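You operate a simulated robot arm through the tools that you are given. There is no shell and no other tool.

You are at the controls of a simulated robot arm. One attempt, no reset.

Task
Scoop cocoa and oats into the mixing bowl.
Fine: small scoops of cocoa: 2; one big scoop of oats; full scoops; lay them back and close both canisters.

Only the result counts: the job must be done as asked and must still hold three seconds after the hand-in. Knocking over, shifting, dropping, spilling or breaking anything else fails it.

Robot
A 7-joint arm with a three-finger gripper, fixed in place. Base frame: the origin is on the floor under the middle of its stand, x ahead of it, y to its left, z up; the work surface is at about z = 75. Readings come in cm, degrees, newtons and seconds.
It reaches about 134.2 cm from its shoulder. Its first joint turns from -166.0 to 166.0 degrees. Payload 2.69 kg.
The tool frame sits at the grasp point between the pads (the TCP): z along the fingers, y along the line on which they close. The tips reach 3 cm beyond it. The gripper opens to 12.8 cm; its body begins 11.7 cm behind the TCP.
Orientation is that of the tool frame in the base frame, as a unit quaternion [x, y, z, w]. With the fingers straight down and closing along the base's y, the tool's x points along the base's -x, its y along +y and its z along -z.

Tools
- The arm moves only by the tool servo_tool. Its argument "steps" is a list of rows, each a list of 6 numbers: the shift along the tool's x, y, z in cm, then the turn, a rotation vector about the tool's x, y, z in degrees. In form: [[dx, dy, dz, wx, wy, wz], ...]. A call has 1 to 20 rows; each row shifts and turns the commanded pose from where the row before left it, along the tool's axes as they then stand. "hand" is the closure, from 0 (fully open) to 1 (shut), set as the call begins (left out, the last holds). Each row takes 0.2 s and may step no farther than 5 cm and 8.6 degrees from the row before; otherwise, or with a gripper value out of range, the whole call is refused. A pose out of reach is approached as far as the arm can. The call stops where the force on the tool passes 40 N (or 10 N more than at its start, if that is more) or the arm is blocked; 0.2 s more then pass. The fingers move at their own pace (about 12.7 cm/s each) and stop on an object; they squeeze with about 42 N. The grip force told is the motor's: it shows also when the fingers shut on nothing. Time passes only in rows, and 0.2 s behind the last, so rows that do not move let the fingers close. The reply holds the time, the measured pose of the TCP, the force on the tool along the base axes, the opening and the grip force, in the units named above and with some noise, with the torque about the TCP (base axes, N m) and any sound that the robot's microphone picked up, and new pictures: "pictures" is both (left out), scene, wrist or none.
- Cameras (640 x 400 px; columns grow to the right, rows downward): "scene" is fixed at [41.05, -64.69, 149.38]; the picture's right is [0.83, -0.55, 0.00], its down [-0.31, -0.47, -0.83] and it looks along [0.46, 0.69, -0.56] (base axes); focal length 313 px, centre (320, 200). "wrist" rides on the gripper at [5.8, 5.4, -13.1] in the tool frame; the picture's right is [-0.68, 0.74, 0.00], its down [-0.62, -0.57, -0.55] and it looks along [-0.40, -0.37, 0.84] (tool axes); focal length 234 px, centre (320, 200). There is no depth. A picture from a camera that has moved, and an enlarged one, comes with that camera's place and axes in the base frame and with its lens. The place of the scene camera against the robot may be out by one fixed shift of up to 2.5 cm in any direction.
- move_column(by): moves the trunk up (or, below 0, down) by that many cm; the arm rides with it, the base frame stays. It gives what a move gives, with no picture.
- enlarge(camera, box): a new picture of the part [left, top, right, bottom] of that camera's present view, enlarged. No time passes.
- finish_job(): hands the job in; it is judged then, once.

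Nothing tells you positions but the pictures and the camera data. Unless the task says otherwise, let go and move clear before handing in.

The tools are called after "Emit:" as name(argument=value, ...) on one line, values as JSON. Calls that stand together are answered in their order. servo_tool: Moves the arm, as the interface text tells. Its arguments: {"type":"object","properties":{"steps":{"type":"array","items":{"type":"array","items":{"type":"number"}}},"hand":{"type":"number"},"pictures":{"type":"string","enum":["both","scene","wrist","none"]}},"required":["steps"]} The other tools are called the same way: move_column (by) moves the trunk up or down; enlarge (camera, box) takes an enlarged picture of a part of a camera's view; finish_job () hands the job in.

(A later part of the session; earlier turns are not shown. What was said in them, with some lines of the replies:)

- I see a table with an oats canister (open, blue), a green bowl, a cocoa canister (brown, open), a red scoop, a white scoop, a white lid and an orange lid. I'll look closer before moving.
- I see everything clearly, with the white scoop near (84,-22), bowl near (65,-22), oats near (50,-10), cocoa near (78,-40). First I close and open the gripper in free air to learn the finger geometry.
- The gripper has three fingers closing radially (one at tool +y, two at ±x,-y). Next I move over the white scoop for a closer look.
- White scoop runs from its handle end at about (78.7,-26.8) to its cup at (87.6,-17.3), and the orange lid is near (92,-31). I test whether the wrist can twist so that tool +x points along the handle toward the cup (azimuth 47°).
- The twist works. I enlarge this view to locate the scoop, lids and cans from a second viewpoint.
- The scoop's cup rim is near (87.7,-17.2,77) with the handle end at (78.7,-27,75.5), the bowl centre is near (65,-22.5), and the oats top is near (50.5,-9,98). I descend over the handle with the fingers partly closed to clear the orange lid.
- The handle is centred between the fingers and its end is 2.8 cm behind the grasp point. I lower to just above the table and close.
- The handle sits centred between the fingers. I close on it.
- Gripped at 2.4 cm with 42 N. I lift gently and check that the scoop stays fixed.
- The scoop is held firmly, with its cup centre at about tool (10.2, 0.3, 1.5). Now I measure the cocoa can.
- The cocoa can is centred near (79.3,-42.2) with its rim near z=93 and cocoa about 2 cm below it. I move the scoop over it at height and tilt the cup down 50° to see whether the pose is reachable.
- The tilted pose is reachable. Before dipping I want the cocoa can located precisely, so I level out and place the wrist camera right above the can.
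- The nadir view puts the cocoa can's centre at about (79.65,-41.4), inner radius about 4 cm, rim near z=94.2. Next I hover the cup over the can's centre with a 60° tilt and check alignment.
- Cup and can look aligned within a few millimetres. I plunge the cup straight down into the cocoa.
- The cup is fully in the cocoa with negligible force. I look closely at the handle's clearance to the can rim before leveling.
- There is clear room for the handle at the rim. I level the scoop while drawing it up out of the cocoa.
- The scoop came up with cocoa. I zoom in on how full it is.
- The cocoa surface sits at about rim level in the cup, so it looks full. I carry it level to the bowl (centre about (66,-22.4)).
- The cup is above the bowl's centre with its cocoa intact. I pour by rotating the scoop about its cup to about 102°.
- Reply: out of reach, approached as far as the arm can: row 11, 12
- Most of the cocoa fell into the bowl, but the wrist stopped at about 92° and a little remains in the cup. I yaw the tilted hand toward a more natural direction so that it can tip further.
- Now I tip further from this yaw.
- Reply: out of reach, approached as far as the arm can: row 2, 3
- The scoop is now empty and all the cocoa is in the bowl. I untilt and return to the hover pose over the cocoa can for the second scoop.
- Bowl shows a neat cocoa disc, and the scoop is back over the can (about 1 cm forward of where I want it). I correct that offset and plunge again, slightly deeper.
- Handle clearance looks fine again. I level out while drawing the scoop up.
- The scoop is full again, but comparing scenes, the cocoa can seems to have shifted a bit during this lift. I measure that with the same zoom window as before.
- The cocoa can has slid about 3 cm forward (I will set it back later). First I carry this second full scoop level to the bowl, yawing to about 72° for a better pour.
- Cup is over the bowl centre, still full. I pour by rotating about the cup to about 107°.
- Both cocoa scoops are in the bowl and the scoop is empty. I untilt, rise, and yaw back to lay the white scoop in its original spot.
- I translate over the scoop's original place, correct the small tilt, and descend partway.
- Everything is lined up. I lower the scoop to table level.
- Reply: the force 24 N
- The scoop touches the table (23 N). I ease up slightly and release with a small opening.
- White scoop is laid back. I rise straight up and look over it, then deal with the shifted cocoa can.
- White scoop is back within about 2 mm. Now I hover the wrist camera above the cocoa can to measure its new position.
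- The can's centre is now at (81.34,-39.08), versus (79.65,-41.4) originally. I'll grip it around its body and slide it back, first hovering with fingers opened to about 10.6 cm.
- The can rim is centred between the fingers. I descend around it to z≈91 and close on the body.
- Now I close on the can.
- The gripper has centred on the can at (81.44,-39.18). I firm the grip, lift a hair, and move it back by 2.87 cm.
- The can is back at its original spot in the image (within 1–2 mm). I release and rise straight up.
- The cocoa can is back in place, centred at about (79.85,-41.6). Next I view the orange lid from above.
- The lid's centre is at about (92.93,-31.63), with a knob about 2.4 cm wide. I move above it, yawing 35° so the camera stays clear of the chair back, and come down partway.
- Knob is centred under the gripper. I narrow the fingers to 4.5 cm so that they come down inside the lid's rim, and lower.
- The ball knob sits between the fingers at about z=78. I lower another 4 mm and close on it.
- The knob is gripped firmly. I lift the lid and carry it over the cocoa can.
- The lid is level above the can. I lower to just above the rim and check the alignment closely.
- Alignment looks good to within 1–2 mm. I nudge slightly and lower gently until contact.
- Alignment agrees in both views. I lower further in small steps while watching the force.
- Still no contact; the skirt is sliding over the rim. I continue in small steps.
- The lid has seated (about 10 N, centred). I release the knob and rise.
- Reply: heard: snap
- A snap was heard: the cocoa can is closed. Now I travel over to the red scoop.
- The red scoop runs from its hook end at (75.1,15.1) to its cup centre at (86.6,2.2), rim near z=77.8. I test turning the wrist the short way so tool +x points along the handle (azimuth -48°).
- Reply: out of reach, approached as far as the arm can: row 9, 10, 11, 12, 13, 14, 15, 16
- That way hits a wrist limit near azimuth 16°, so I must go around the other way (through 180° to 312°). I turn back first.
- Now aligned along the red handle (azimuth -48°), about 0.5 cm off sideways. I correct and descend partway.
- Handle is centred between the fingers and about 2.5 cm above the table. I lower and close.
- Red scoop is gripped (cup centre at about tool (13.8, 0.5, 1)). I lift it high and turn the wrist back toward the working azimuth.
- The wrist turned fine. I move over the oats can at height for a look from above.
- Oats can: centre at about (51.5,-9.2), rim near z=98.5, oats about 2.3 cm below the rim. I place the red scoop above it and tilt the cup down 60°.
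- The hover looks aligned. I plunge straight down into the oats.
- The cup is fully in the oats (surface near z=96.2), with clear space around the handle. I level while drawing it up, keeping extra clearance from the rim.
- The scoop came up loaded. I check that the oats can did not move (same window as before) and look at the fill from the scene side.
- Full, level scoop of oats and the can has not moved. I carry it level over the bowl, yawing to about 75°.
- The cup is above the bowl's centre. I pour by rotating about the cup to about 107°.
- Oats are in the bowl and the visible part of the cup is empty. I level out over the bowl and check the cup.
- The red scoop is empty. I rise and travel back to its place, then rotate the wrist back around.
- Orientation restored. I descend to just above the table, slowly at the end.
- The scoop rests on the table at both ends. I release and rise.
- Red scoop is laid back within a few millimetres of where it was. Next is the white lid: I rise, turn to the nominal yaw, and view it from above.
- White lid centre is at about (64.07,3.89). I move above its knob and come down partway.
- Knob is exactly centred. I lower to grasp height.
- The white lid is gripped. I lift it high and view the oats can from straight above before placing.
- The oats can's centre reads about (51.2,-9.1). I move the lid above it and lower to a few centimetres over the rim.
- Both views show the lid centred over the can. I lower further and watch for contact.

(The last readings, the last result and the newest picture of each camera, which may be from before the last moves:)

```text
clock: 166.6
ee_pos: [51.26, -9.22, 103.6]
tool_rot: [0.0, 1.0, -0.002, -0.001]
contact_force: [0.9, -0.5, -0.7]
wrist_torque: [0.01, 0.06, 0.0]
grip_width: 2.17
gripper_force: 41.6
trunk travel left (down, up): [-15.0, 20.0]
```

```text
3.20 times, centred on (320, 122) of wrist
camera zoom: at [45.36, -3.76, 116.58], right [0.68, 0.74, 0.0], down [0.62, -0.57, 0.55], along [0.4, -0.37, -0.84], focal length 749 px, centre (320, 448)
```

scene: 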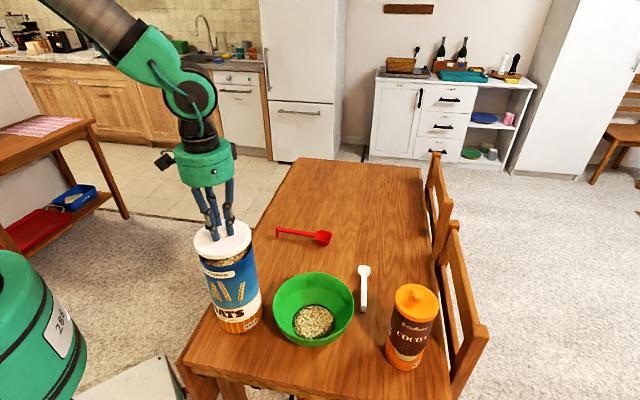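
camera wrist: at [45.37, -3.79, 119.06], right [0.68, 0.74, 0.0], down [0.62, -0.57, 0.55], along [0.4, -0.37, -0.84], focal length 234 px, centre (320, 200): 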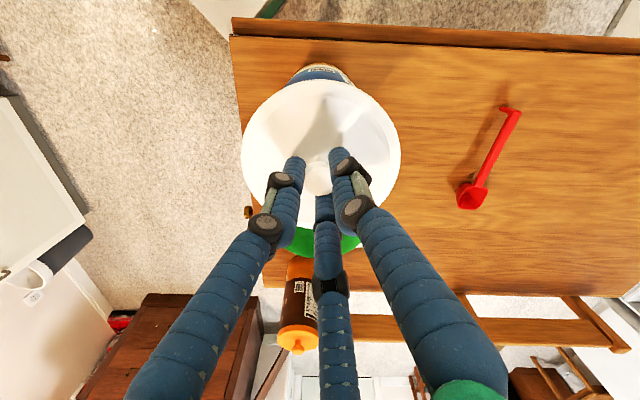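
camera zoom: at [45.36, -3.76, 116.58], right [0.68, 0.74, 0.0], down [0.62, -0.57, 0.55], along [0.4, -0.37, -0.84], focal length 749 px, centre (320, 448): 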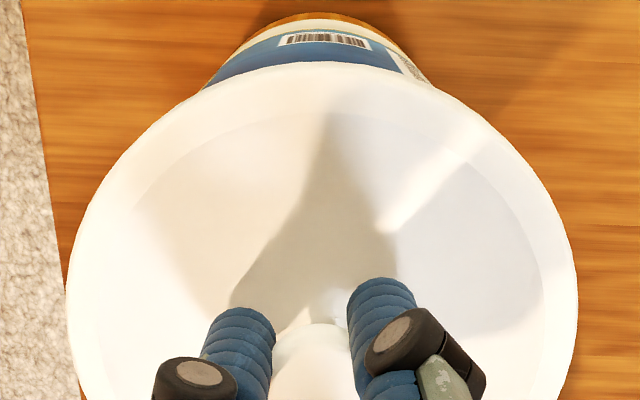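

Emit:
servo_tool(steps=[[0, 0, 0.4, 0, 0, 0], [0, 0, 0.3, 0, 0, 0], [0, 0, 0, 0, 0, 0]], pictures="none")

Emit:
servo_tool(steps=[[0, 0, 0.2, 0, 0, 0], [0, 0, 0, 0, 0, 0]], pictures="none")

Emit:
enlarge(camera="scene", box=[180, 210, 290, 300])

```text
clock: 167.4
ee_pos: [51.21, -9.13, 103.02]
tool_rot: [0.0, 1.0, 0.0, 0.0]
contact_force: [-1.8, -0.3, 17.5]
wrist_torque: [-0.01, 0.07, -0.01]
grip_width: 2.14
gripper_force: 41.3
trunk travel left (down, up): [-15.0, 20.0]
```

```text
clock: 167.9
ee_pos: [51.24, -9.26, 103.06]
tool_rot: [0.0, 1.0, -0.001, 0.001]
contact_force: [-6.7, 1.4, 16.5]
wrist_torque: [0.04, 0.18, -0.01]
grip_width: 2.14
gripper_force: 42.6
trunk travel left (down, up): [-15.0, 20.0]
stopped in row 2: the force on the tool passed its limit at 42 N (the readings are from after the stop); the commanded pose is now the measured one
```

```text
4.44 times, centred on (235, 255) of scene
camera zoom: at [41.05, -64.69, 149.38], right [0.83, -0.55, 0.0], down [-0.31, -0.47, -0.83], along [0.46, 0.69, -0.56], focal length 1393 px, centre (698, -44)
```

zoom: 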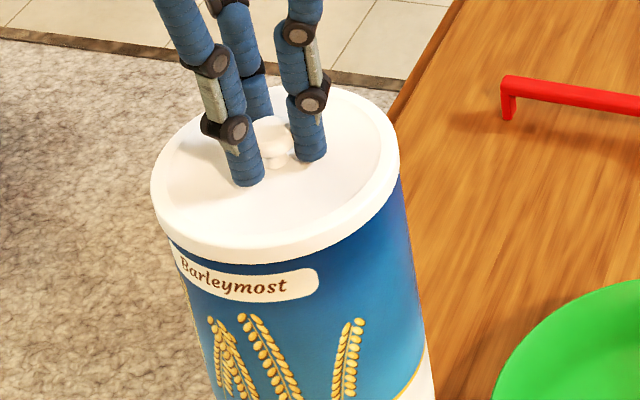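

Contact came at z≈103.03, about where the skirt would meet the rim, so the lid is probably slightly off-centre (image suggests about 1.5 mm). I lift slightly, nudge it, and try again gently.

Emit:
servo_tool(steps=[[0, 0, -0.4, 0, 0, 0], [0, 0, 0, 0, 0, 0], [-0.08, -0.12, 0, 0, 0, 0], [0, 0, 0, 0, 0, 0]])

Emit:
enlarge(camera="wrist", box=[230, 60, 410, 140])

Emit:
enlarge(camera="scene", box=[195, 220, 275, 290])

```text
clock: 168.9
ee_pos: [51.39, -9.31, 103.23]
tool_rot: [0.0, 1.0, -0.001, 0.001]
contact_force: [0.3, -0.8, 1.0]
wrist_torque: [0.03, 0.03, -0.04]
grip_width: 2.15
gripper_force: 42.0
trunk travel left (down, up): [-15.0, 20.0]
camera wrist: at [45.52, -3.91, 116.27], right [0.68, 0.74, 0.0], down [0.61, -0.56, 0.55], along [0.41, -0.37, -0.83], focal length 234 px, centre (320, 200)
```

scene: 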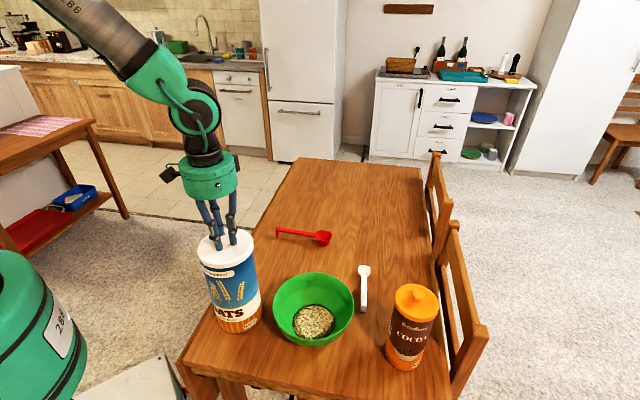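
wrist: 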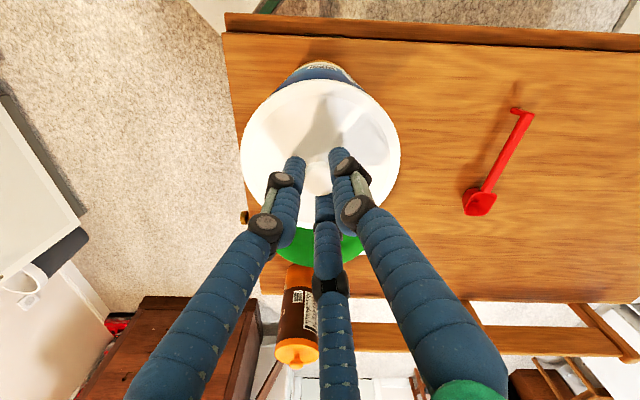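

```text
3.56 times, centred on (320, 100) of wrist
camera zoom: at [45.52, -3.91, 116.27], right [0.68, 0.74, 0.0], down [0.61, -0.56, 0.55], along [0.41, -0.37, -0.83], focal length 833 px, centre (320, 556)
```

zoom: 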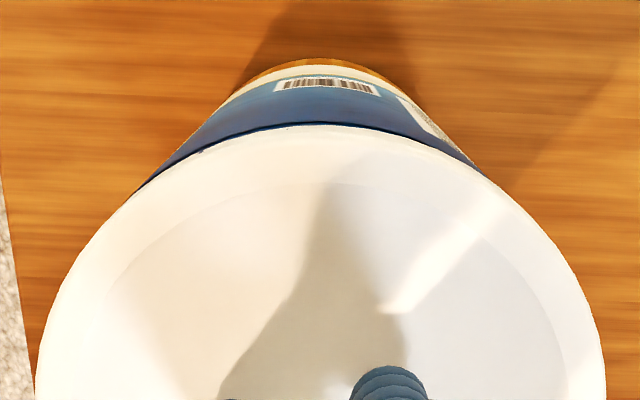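

```text
5.71 times, centred on (235, 255) of scene
camera zoom: at [41.05, -64.69, 149.38], right [0.83, -0.55, 0.0], down [-0.31, -0.47, -0.83], along [0.46, 0.69, -0.56], focal length 1791 px, centre (806, -114)
```

zoom: 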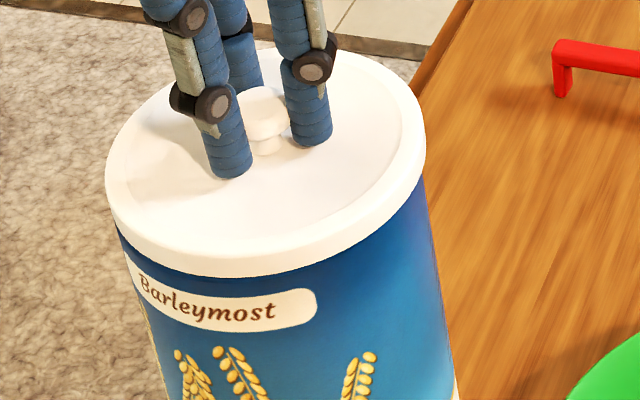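

Emit:
enlarge(camera="scene", box=[180, 210, 290, 350])

Emit:
enlarge(camera="scene", box=[180, 210, 290, 300])

```text
2.86 times, centred on (235, 280) of scene
camera zoom: at [41.05, -64.69, 149.38], right [0.83, -0.55, 0.0], down [-0.31, -0.47, -0.83], along [0.46, 0.69, -0.56], focal length 895 px, centre (563, -29)
```

zoom: 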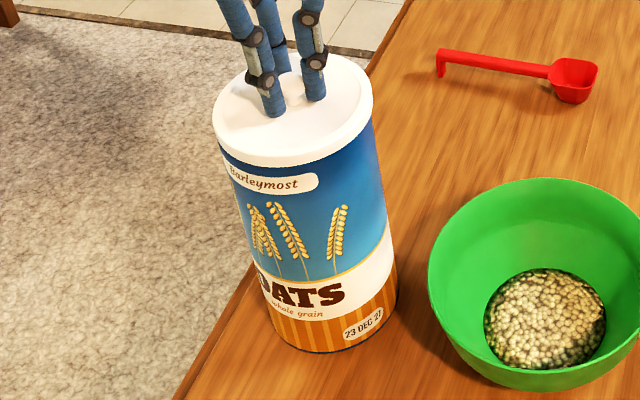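

```text
4.44 times, centred on (235, 255) of scene
camera zoom: at [41.05, -64.69, 149.38], right [0.83, -0.55, 0.0], down [-0.31, -0.47, -0.83], along [0.46, 0.69, -0.56], focal length 1393 px, centre (698, -44)
```

zoom: 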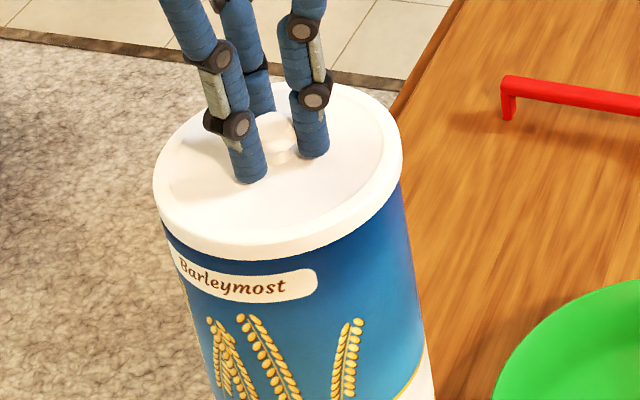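

Emit:
enlarge(camera="scene", box=[200, 235, 240, 275])

Emit:
enlarge(camera="scene", box=[230, 235, 270, 275])

Emit:
enlarge(camera="wrist", box=[240, 60, 400, 120])

```text
10.00 times, centred on (220, 255) of scene
camera zoom: at [41.05, -64.69, 149.38], right [0.83, -0.55, 0.0], down [-0.31, -0.47, -0.83], along [0.46, 0.69, -0.56], focal length 3134 px, centre (1320, -350)
```

zoom: 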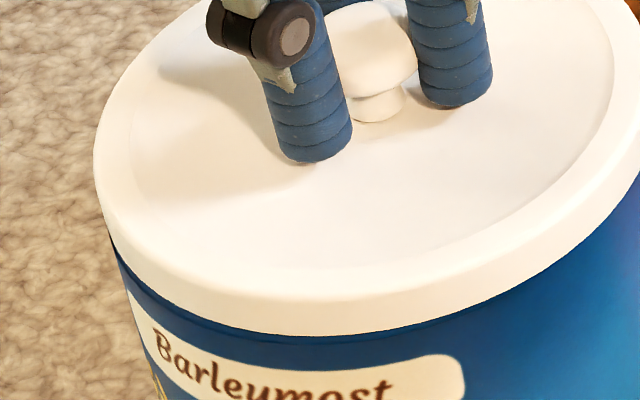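

```text
10.00 times, centred on (250, 255) of scene
camera zoom: at [41.05, -64.69, 149.38], right [0.83, -0.55, 0.0], down [-0.31, -0.47, -0.83], along [0.46, 0.69, -0.56], focal length 3134 px, centre (1020, -350)
```

zoom: 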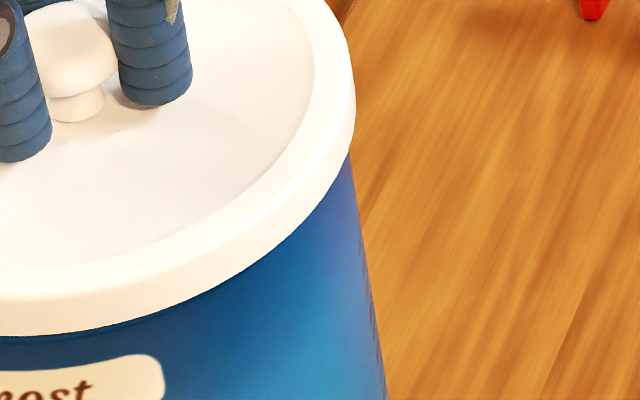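

```text
4.00 times, centred on (320, 90) of wrist
camera zoom: at [45.52, -3.91, 116.27], right [0.68, 0.74, 0.0], down [0.61, -0.56, 0.55], along [0.41, -0.37, -0.83], focal length 937 px, centre (320, 640)
```

zoom: 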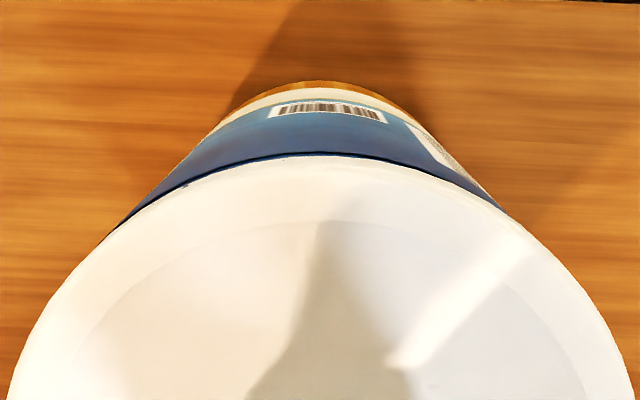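

Close zoom suggests the lid is now about 1 mm too far in +x. I nudge back and lower gently again.

Emit:
servo_tool(steps=[[0.12, 0, 0, 0, 0, 0], [0, 0, 0.15, 0, 0, 0], [0, 0, 0, 0, 0, 0]], pictures="none")

Emit:
servo_tool(steps=[[0, 0, 0.1, 0, 0, 0], [0, 0, 0, 0, 0, 0]], pictures="none")

```text
clock: 169.7
ee_pos: [51.4, -9.33, 103.06]
tool_rot: [0.0, 1.0, -0.001, 0.001]
contact_force: [-0.1, -0.1, 0.4]
wrist_torque: [0.01, -0.01, 0.0]
grip_width: 2.17
gripper_force: 42.2
trunk travel left (down, up): [-15.0, 20.0]
```

```text
clock: 170.3
ee_pos: [51.31, -9.36, 103.0]
tool_rot: [0.0, 1.0, -0.001, 0.001]
contact_force: [-0.1, -0.3, -1.3]
wrist_torque: [0.01, -0.01, -0.02]
grip_width: 2.18
gripper_force: 42.0
trunk travel left (down, up): [-15.0, 20.0]
```

Emit:
servo_tool(steps=[[0, 0, 0.1, 0, 0, 0], [0, 0, 0, 0, 0, 0]], pictures="none")

Emit:
servo_tool(steps=[[0, 0, 0.1, 0, 0, 0], [0, 0, 0, 0, 0, 0]], pictures="none")

Emit:
servo_tool(steps=[[0, 0, 0.1, 0, 0, 0], [0, 0, 0, 0, 0, 0]], pictures="none")

```text
clock: 170.9
ee_pos: [51.29, -9.31, 102.93]
tool_rot: [0.0, 1.0, -0.001, 0.002]
contact_force: [-0.6, 0.2, 5.2]
wrist_torque: [-0.07, -0.23, 0.0]
grip_width: 2.15
gripper_force: 41.7
trunk travel left (down, up): [-15.0, 20.0]
```

```text
clock: 171.5
ee_pos: [51.24, -9.35, 102.75]
tool_rot: [0.0, 1.0, -0.001, 0.002]
contact_force: [-2.2, 3.0, 19.3]
wrist_torque: [0.05, 0.06, -0.01]
grip_width: 2.14
gripper_force: 42.1
trunk travel left (down, up): [-15.0, 20.0]
```

```text
clock: 172.1
ee_pos: [51.22, -9.31, 102.86]
tool_rot: [-0.001, 1.0, -0.001, 0.003]
contact_force: [-2.8, 1.7, 38.5]
wrist_torque: [0.0, 0.06, 0.03]
grip_width: 2.15
gripper_force: 42.2
trunk travel left (down, up): [-15.0, 20.0]
```

Emit:
enlarge(camera="scene", box=[200, 235, 240, 275])

Emit:
enlarge(camera="scene", box=[230, 235, 270, 275])

Emit:
enlarge(camera="scene", box=[390, 280, 440, 320])

```text
10.00 times, centred on (220, 255) of scene
camera zoom: at [41.05, -64.69, 149.38], right [0.83, -0.55, 0.0], down [-0.31, -0.47, -0.83], along [0.46, 0.69, -0.56], focal length 3134 px, centre (1320, -350)
```

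zoom: 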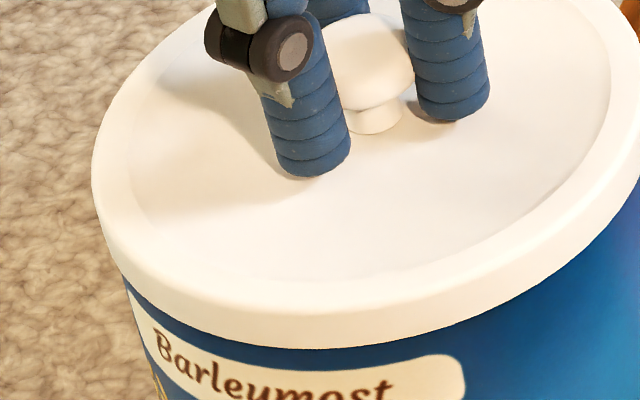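

```text
10.00 times, centred on (250, 255) of scene
camera zoom: at [41.05, -64.69, 149.38], right [0.83, -0.55, 0.0], down [-0.31, -0.47, -0.83], along [0.46, 0.69, -0.56], focal length 3134 px, centre (1020, -350)
```

zoom: 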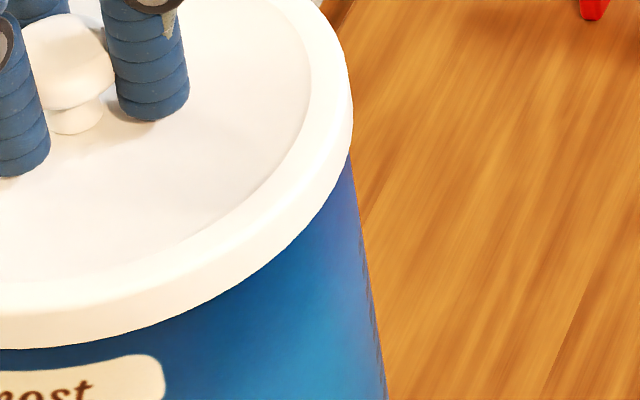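

```text
10.00 times, centred on (415, 300) of scene
camera zoom: at [41.05, -64.69, 149.38], right [0.83, -0.55, 0.0], down [-0.31, -0.47, -0.83], along [0.46, 0.69, -0.56], focal length 3134 px, centre (-630, -800)
```

zoom: 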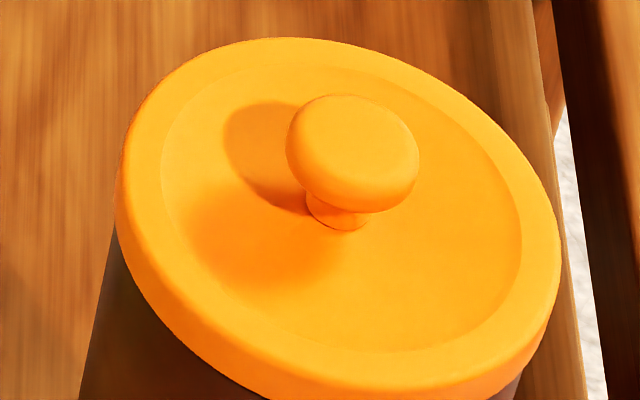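

The lid now sits lower and centred on the can. I ease the pressure and release, listening for the snap.

Emit:
servo_tool(steps=[[0, 0, -0.12, 0, 0, 0], [0, 0, 0, 0, 0, 0], [0, 0, 0, 0, 0, 0], [0, 0, 0, 0, 0, 0]], hand=0.68)

Emit:
enlarge(camera="scene", box=[200, 235, 240, 275])

Emit:
enlarge(camera="scene", box=[180, 210, 290, 350])

```text
clock: 173.1
ee_pos: [51.31, -9.28, 102.6]
tool_rot: [0.0, 1.0, -0.001, 0.001]
contact_force: [-0.1, -0.2, 3.8]
wrist_torque: [-0.05, -0.01, 0.01]
grip_width: 4.17
gripper_force: 0.1
trunk travel left (down, up): [-15.0, 20.0]
camera wrist: at [45.36, -3.9, 115.79], right [0.68, 0.74, 0.0], down [0.61, -0.56, 0.55], along [0.4, -0.37, -0.83], focal length 234 px, centre (320, 200)
```

scene: 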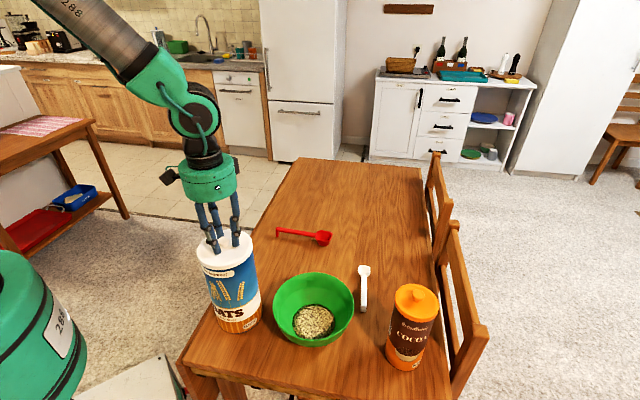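
wrist: 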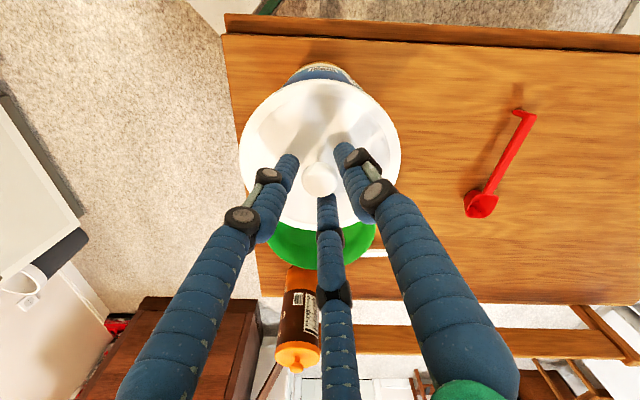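

```text
10.00 times, centred on (220, 255) of scene
camera zoom: at [41.05, -64.69, 149.38], right [0.83, -0.55, 0.0], down [-0.31, -0.47, -0.83], along [0.46, 0.69, -0.56], focal length 3134 px, centre (1320, -350)
```

zoom: 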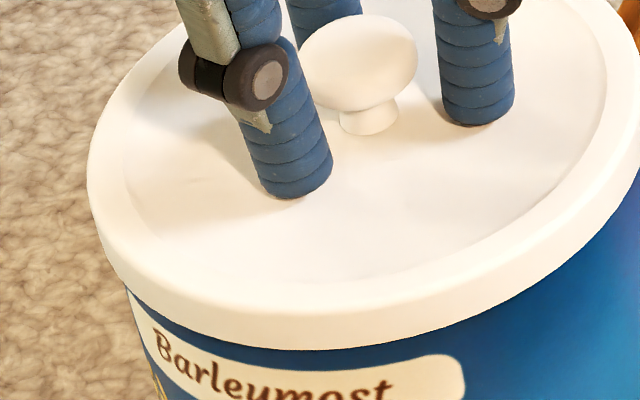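

```text
2.86 times, centred on (235, 280) of scene
camera zoom: at [41.05, -64.69, 149.38], right [0.83, -0.55, 0.0], down [-0.31, -0.47, -0.83], along [0.46, 0.69, -0.56], focal length 895 px, centre (563, -29)
```

zoom: 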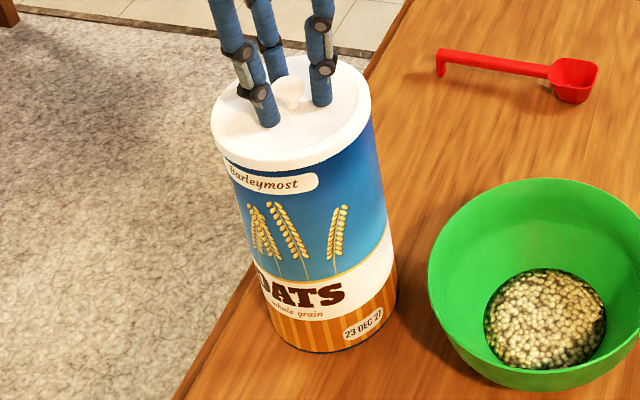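

No snap yet. I inspect the lid's seating closely from both cameras.

Emit:
enlarge(camera="scene", box=[230, 235, 270, 275])

Emit:
enlarge(camera="wrist", box=[230, 60, 330, 120])

Emit:
enlarge(camera="wrist", box=[310, 60, 410, 120])

Emit:
enlarge(camera="scene", box=[195, 225, 275, 275])

```text
10.00 times, centred on (250, 255) of scene
camera zoom: at [41.05, -64.69, 149.38], right [0.83, -0.55, 0.0], down [-0.31, -0.47, -0.83], along [0.46, 0.69, -0.56], focal length 3134 px, centre (1020, -350)
```

zoom: 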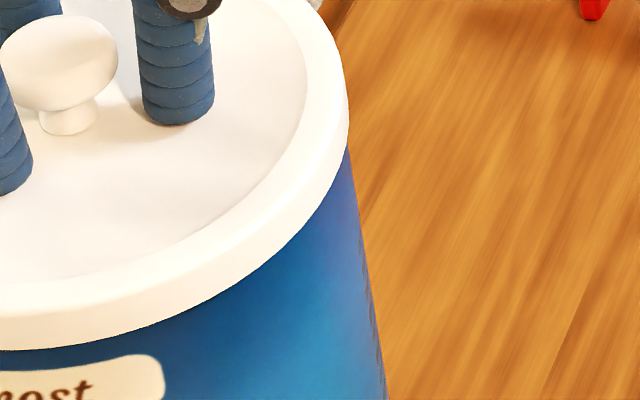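

```text
6.40 times, centred on (280, 90) of wrist
camera zoom: at [45.36, -3.9, 115.79], right [0.68, 0.74, 0.0], down [0.61, -0.56, 0.55], along [0.4, -0.37, -0.83], focal length 1499 px, centre (576, 904)
```

zoom: 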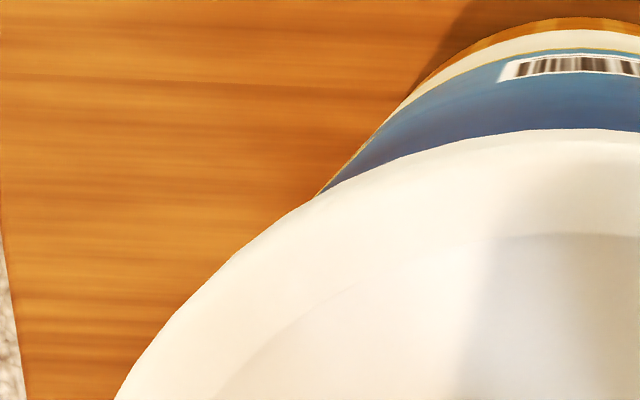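

```text
6.40 times, centred on (360, 90) of wrist
camera zoom: at [45.36, -3.9, 115.79], right [0.68, 0.74, 0.0], down [0.61, -0.56, 0.55], along [0.4, -0.37, -0.83], focal length 1499 px, centre (64, 904)
```

zoom: 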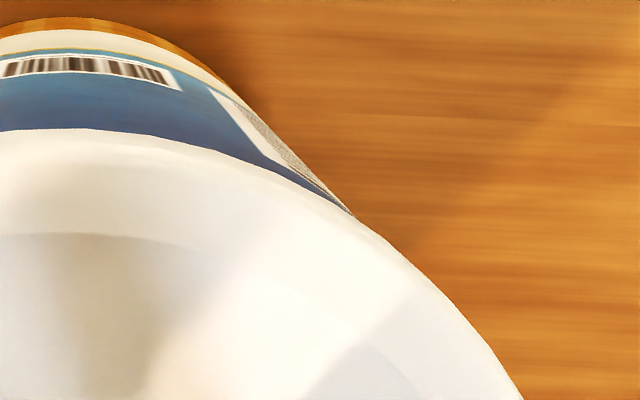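

```text
8.00 times, centred on (235, 250) of scene
camera zoom: at [41.05, -64.69, 149.38], right [0.83, -0.55, 0.0], down [-0.31, -0.47, -0.83], along [0.46, 0.69, -0.56], focal length 2507 px, centre (1000, -200)
```

zoom: 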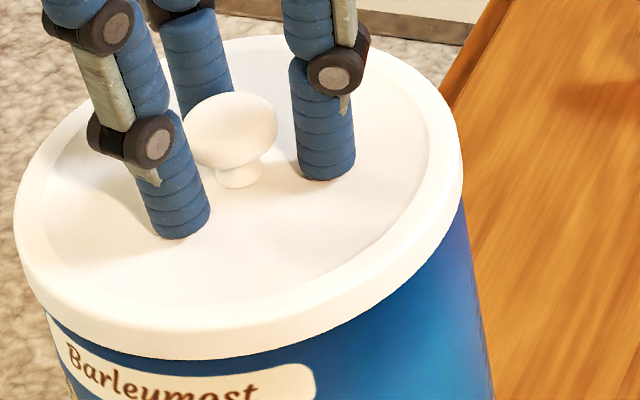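

The lid now covers the rim evenly. I rise off the knob and then press it down gently from the top with closed fingers to snap it shut.

Emit:
servo_tool(steps=[[0, 0, -0.5, 0, 0, 0], [0, 0, -1.5, 0, 0, 0], [0, 0, -3, 0, 0, 0], [0, 0, -3, 0, 0, 0], [0, 0, 0, 0, 0, 0]])

Emit:
enlarge(camera="scene", box=[195, 225, 275, 275])

Emit:
enlarge(camera="wrist", box=[220, 60, 420, 185])

```text
clock: 174.3
ee_pos: [51.17, -9.26, 110.75]
tool_rot: [0.0, 1.0, -0.002, 0.001]
contact_force: [0.0, 0.5, 0.5]
wrist_torque: [-0.03, -0.04, 0.02]
grip_width: 4.13
gripper_force: 0.0
trunk travel left (down, up): [-15.0, 20.0]
heard: snap
camera wrist: at [45.25, -3.86, 123.79], right [0.68, 0.74, 0.0], down [0.61, -0.56, 0.55], along [0.41, -0.37, -0.83], focal length 234 px, centre (320, 200)
```

scene: 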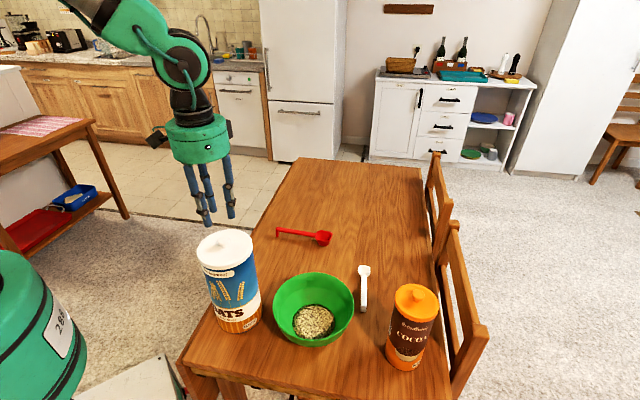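
wrist: 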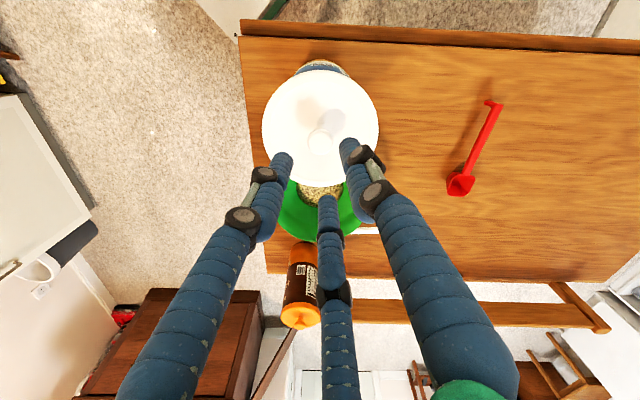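

```text
8.00 times, centred on (235, 250) of scene
camera zoom: at [41.05, -64.69, 149.38], right [0.83, -0.55, 0.0], down [-0.31, -0.47, -0.83], along [0.46, 0.69, -0.56], focal length 2507 px, centre (1000, -200)
```

zoom: 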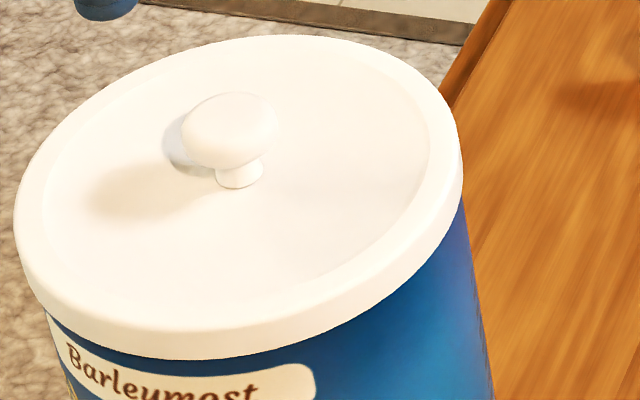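

```text
3.20 times, centred on (320, 122) of wrist
camera zoom: at [45.25, -3.86, 123.79], right [0.68, 0.74, 0.0], down [0.61, -0.56, 0.55], along [0.41, -0.37, -0.83], focal length 749 px, centre (320, 448)
```

zoom: 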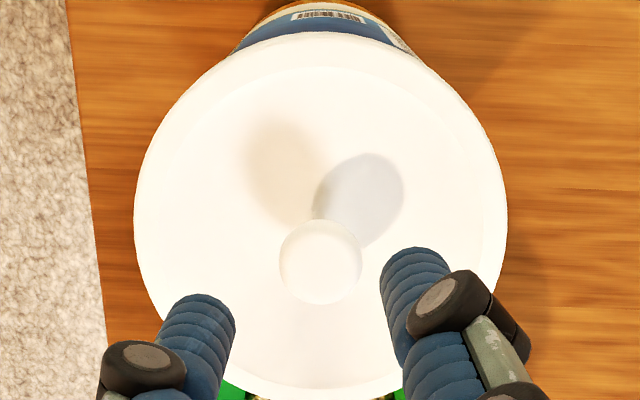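

Snap heard: the oats can is closed too. I move the arm clear upward and look over the whole table.

Emit:
servo_tool(steps=[[0, 0, -4, 0, 0, 0], [0, 0, -4, 0, 0, 0], [0, 0, -4, 0, 0, 0], [-3, 1, -2, 0, 0, 0], [-3, 1, -1, 0, 0, 0], [-3, 1, 0, 0, 0, 0], [0, 0, 0, 0, 0, 0]], hand=0)

Emit:
enlarge(camera="scene", box=[180, 200, 460, 375])

Emit:
enlarge(camera="wrist", box=[200, 10, 440, 270])

```text
clock: 175.9
ee_pos: [60.38, -6.1, 125.9]
tool_rot: [0.0, 1.0, -0.001, 0.001]
contact_force: [0.5, 1.1, -0.8]
wrist_torque: [-0.01, 0.0, 0.02]
grip_width: 12.81
gripper_force: 0.0
trunk travel left (down, up): [-15.0, 20.0]
camera wrist: at [54.36, -0.67, 138.92], right [0.68, 0.74, 0.0], down [0.61, -0.56, 0.55], along [0.41, -0.37, -0.83], focal length 234 px, centre (320, 200)
```

scene: 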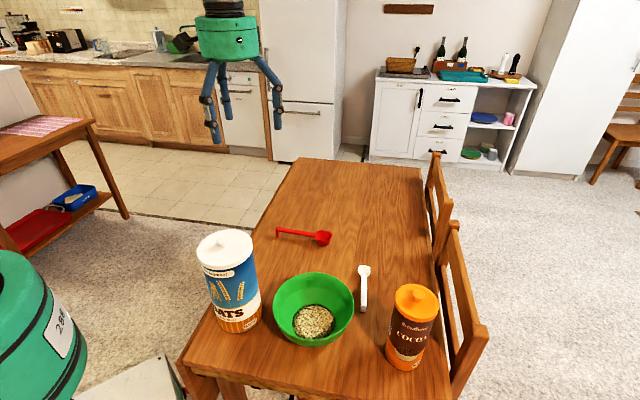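
wrist: 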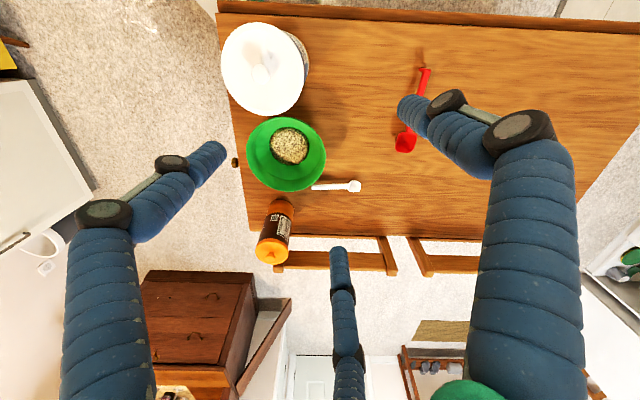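

```text
2.29 times, centred on (320, 288) of scene
camera zoom: at [41.05, -64.69, 149.38], right [0.83, -0.55, 0.0], down [-0.31, -0.47, -0.83], along [0.46, 0.69, -0.56], focal length 716 px, centre (320, 0)
```

zoom: 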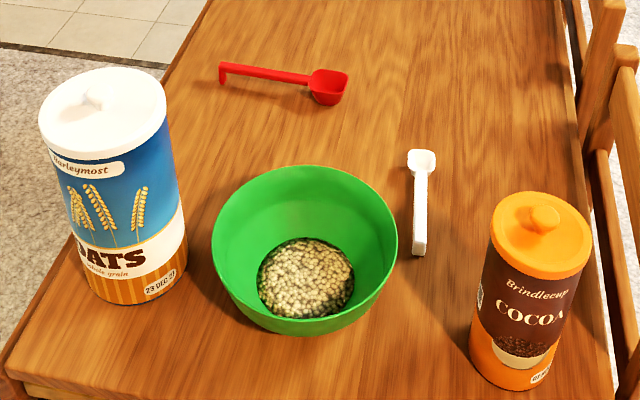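

```text
1.54 times, centred on (320, 140) of wrist
camera zoom: at [54.36, -0.67, 138.92], right [0.68, 0.74, 0.0], down [0.61, -0.56, 0.55], along [0.41, -0.37, -0.83], focal length 360 px, centre (320, 292)
```

zoom: 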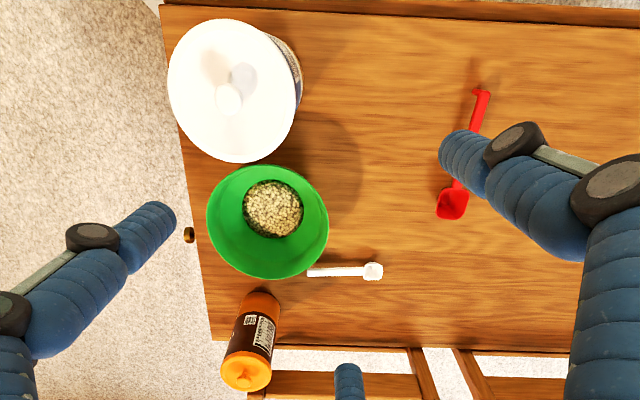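

Both canisters are closed, both scoops lie where they were, the bowl holds two scoops of cocoa and one of oats, and I see no spills. The arm is clear, so I hand in.

Emit:
finish_job()

```text
The job is handed in.
```

The job is handed in: the mixing bowl holds two small scoops of cocoa and one big scoop of oats. The verdict has not come back.

- **Scoops:** Each scoop looked full to the rim before pouring, and the cups looked empty afterwards. For the red cup, only about the back half was in camera view.
- **Laid back:** The white scoop is within about 2 mm of where it started. The red scoop is within about half a centimetre.
- **Canisters:** Both lids are on, and I heard each one snap shut. The oats lid needed a second, slightly shifted try before it seated.
- **Cocoa can moved:** During the second cocoa scoop, the can slid about 3 cm. I gripped it and set it back to within 1–2 mm of its original spot before putting its lid on. If the judging counts the shift itself, this is the main risk.
- **Oats can nudged:** The first try at its lid shifted the can by about 1–2 mm.

I saw no spills in the last pictures, and the arm was clear of everything when I handed in.
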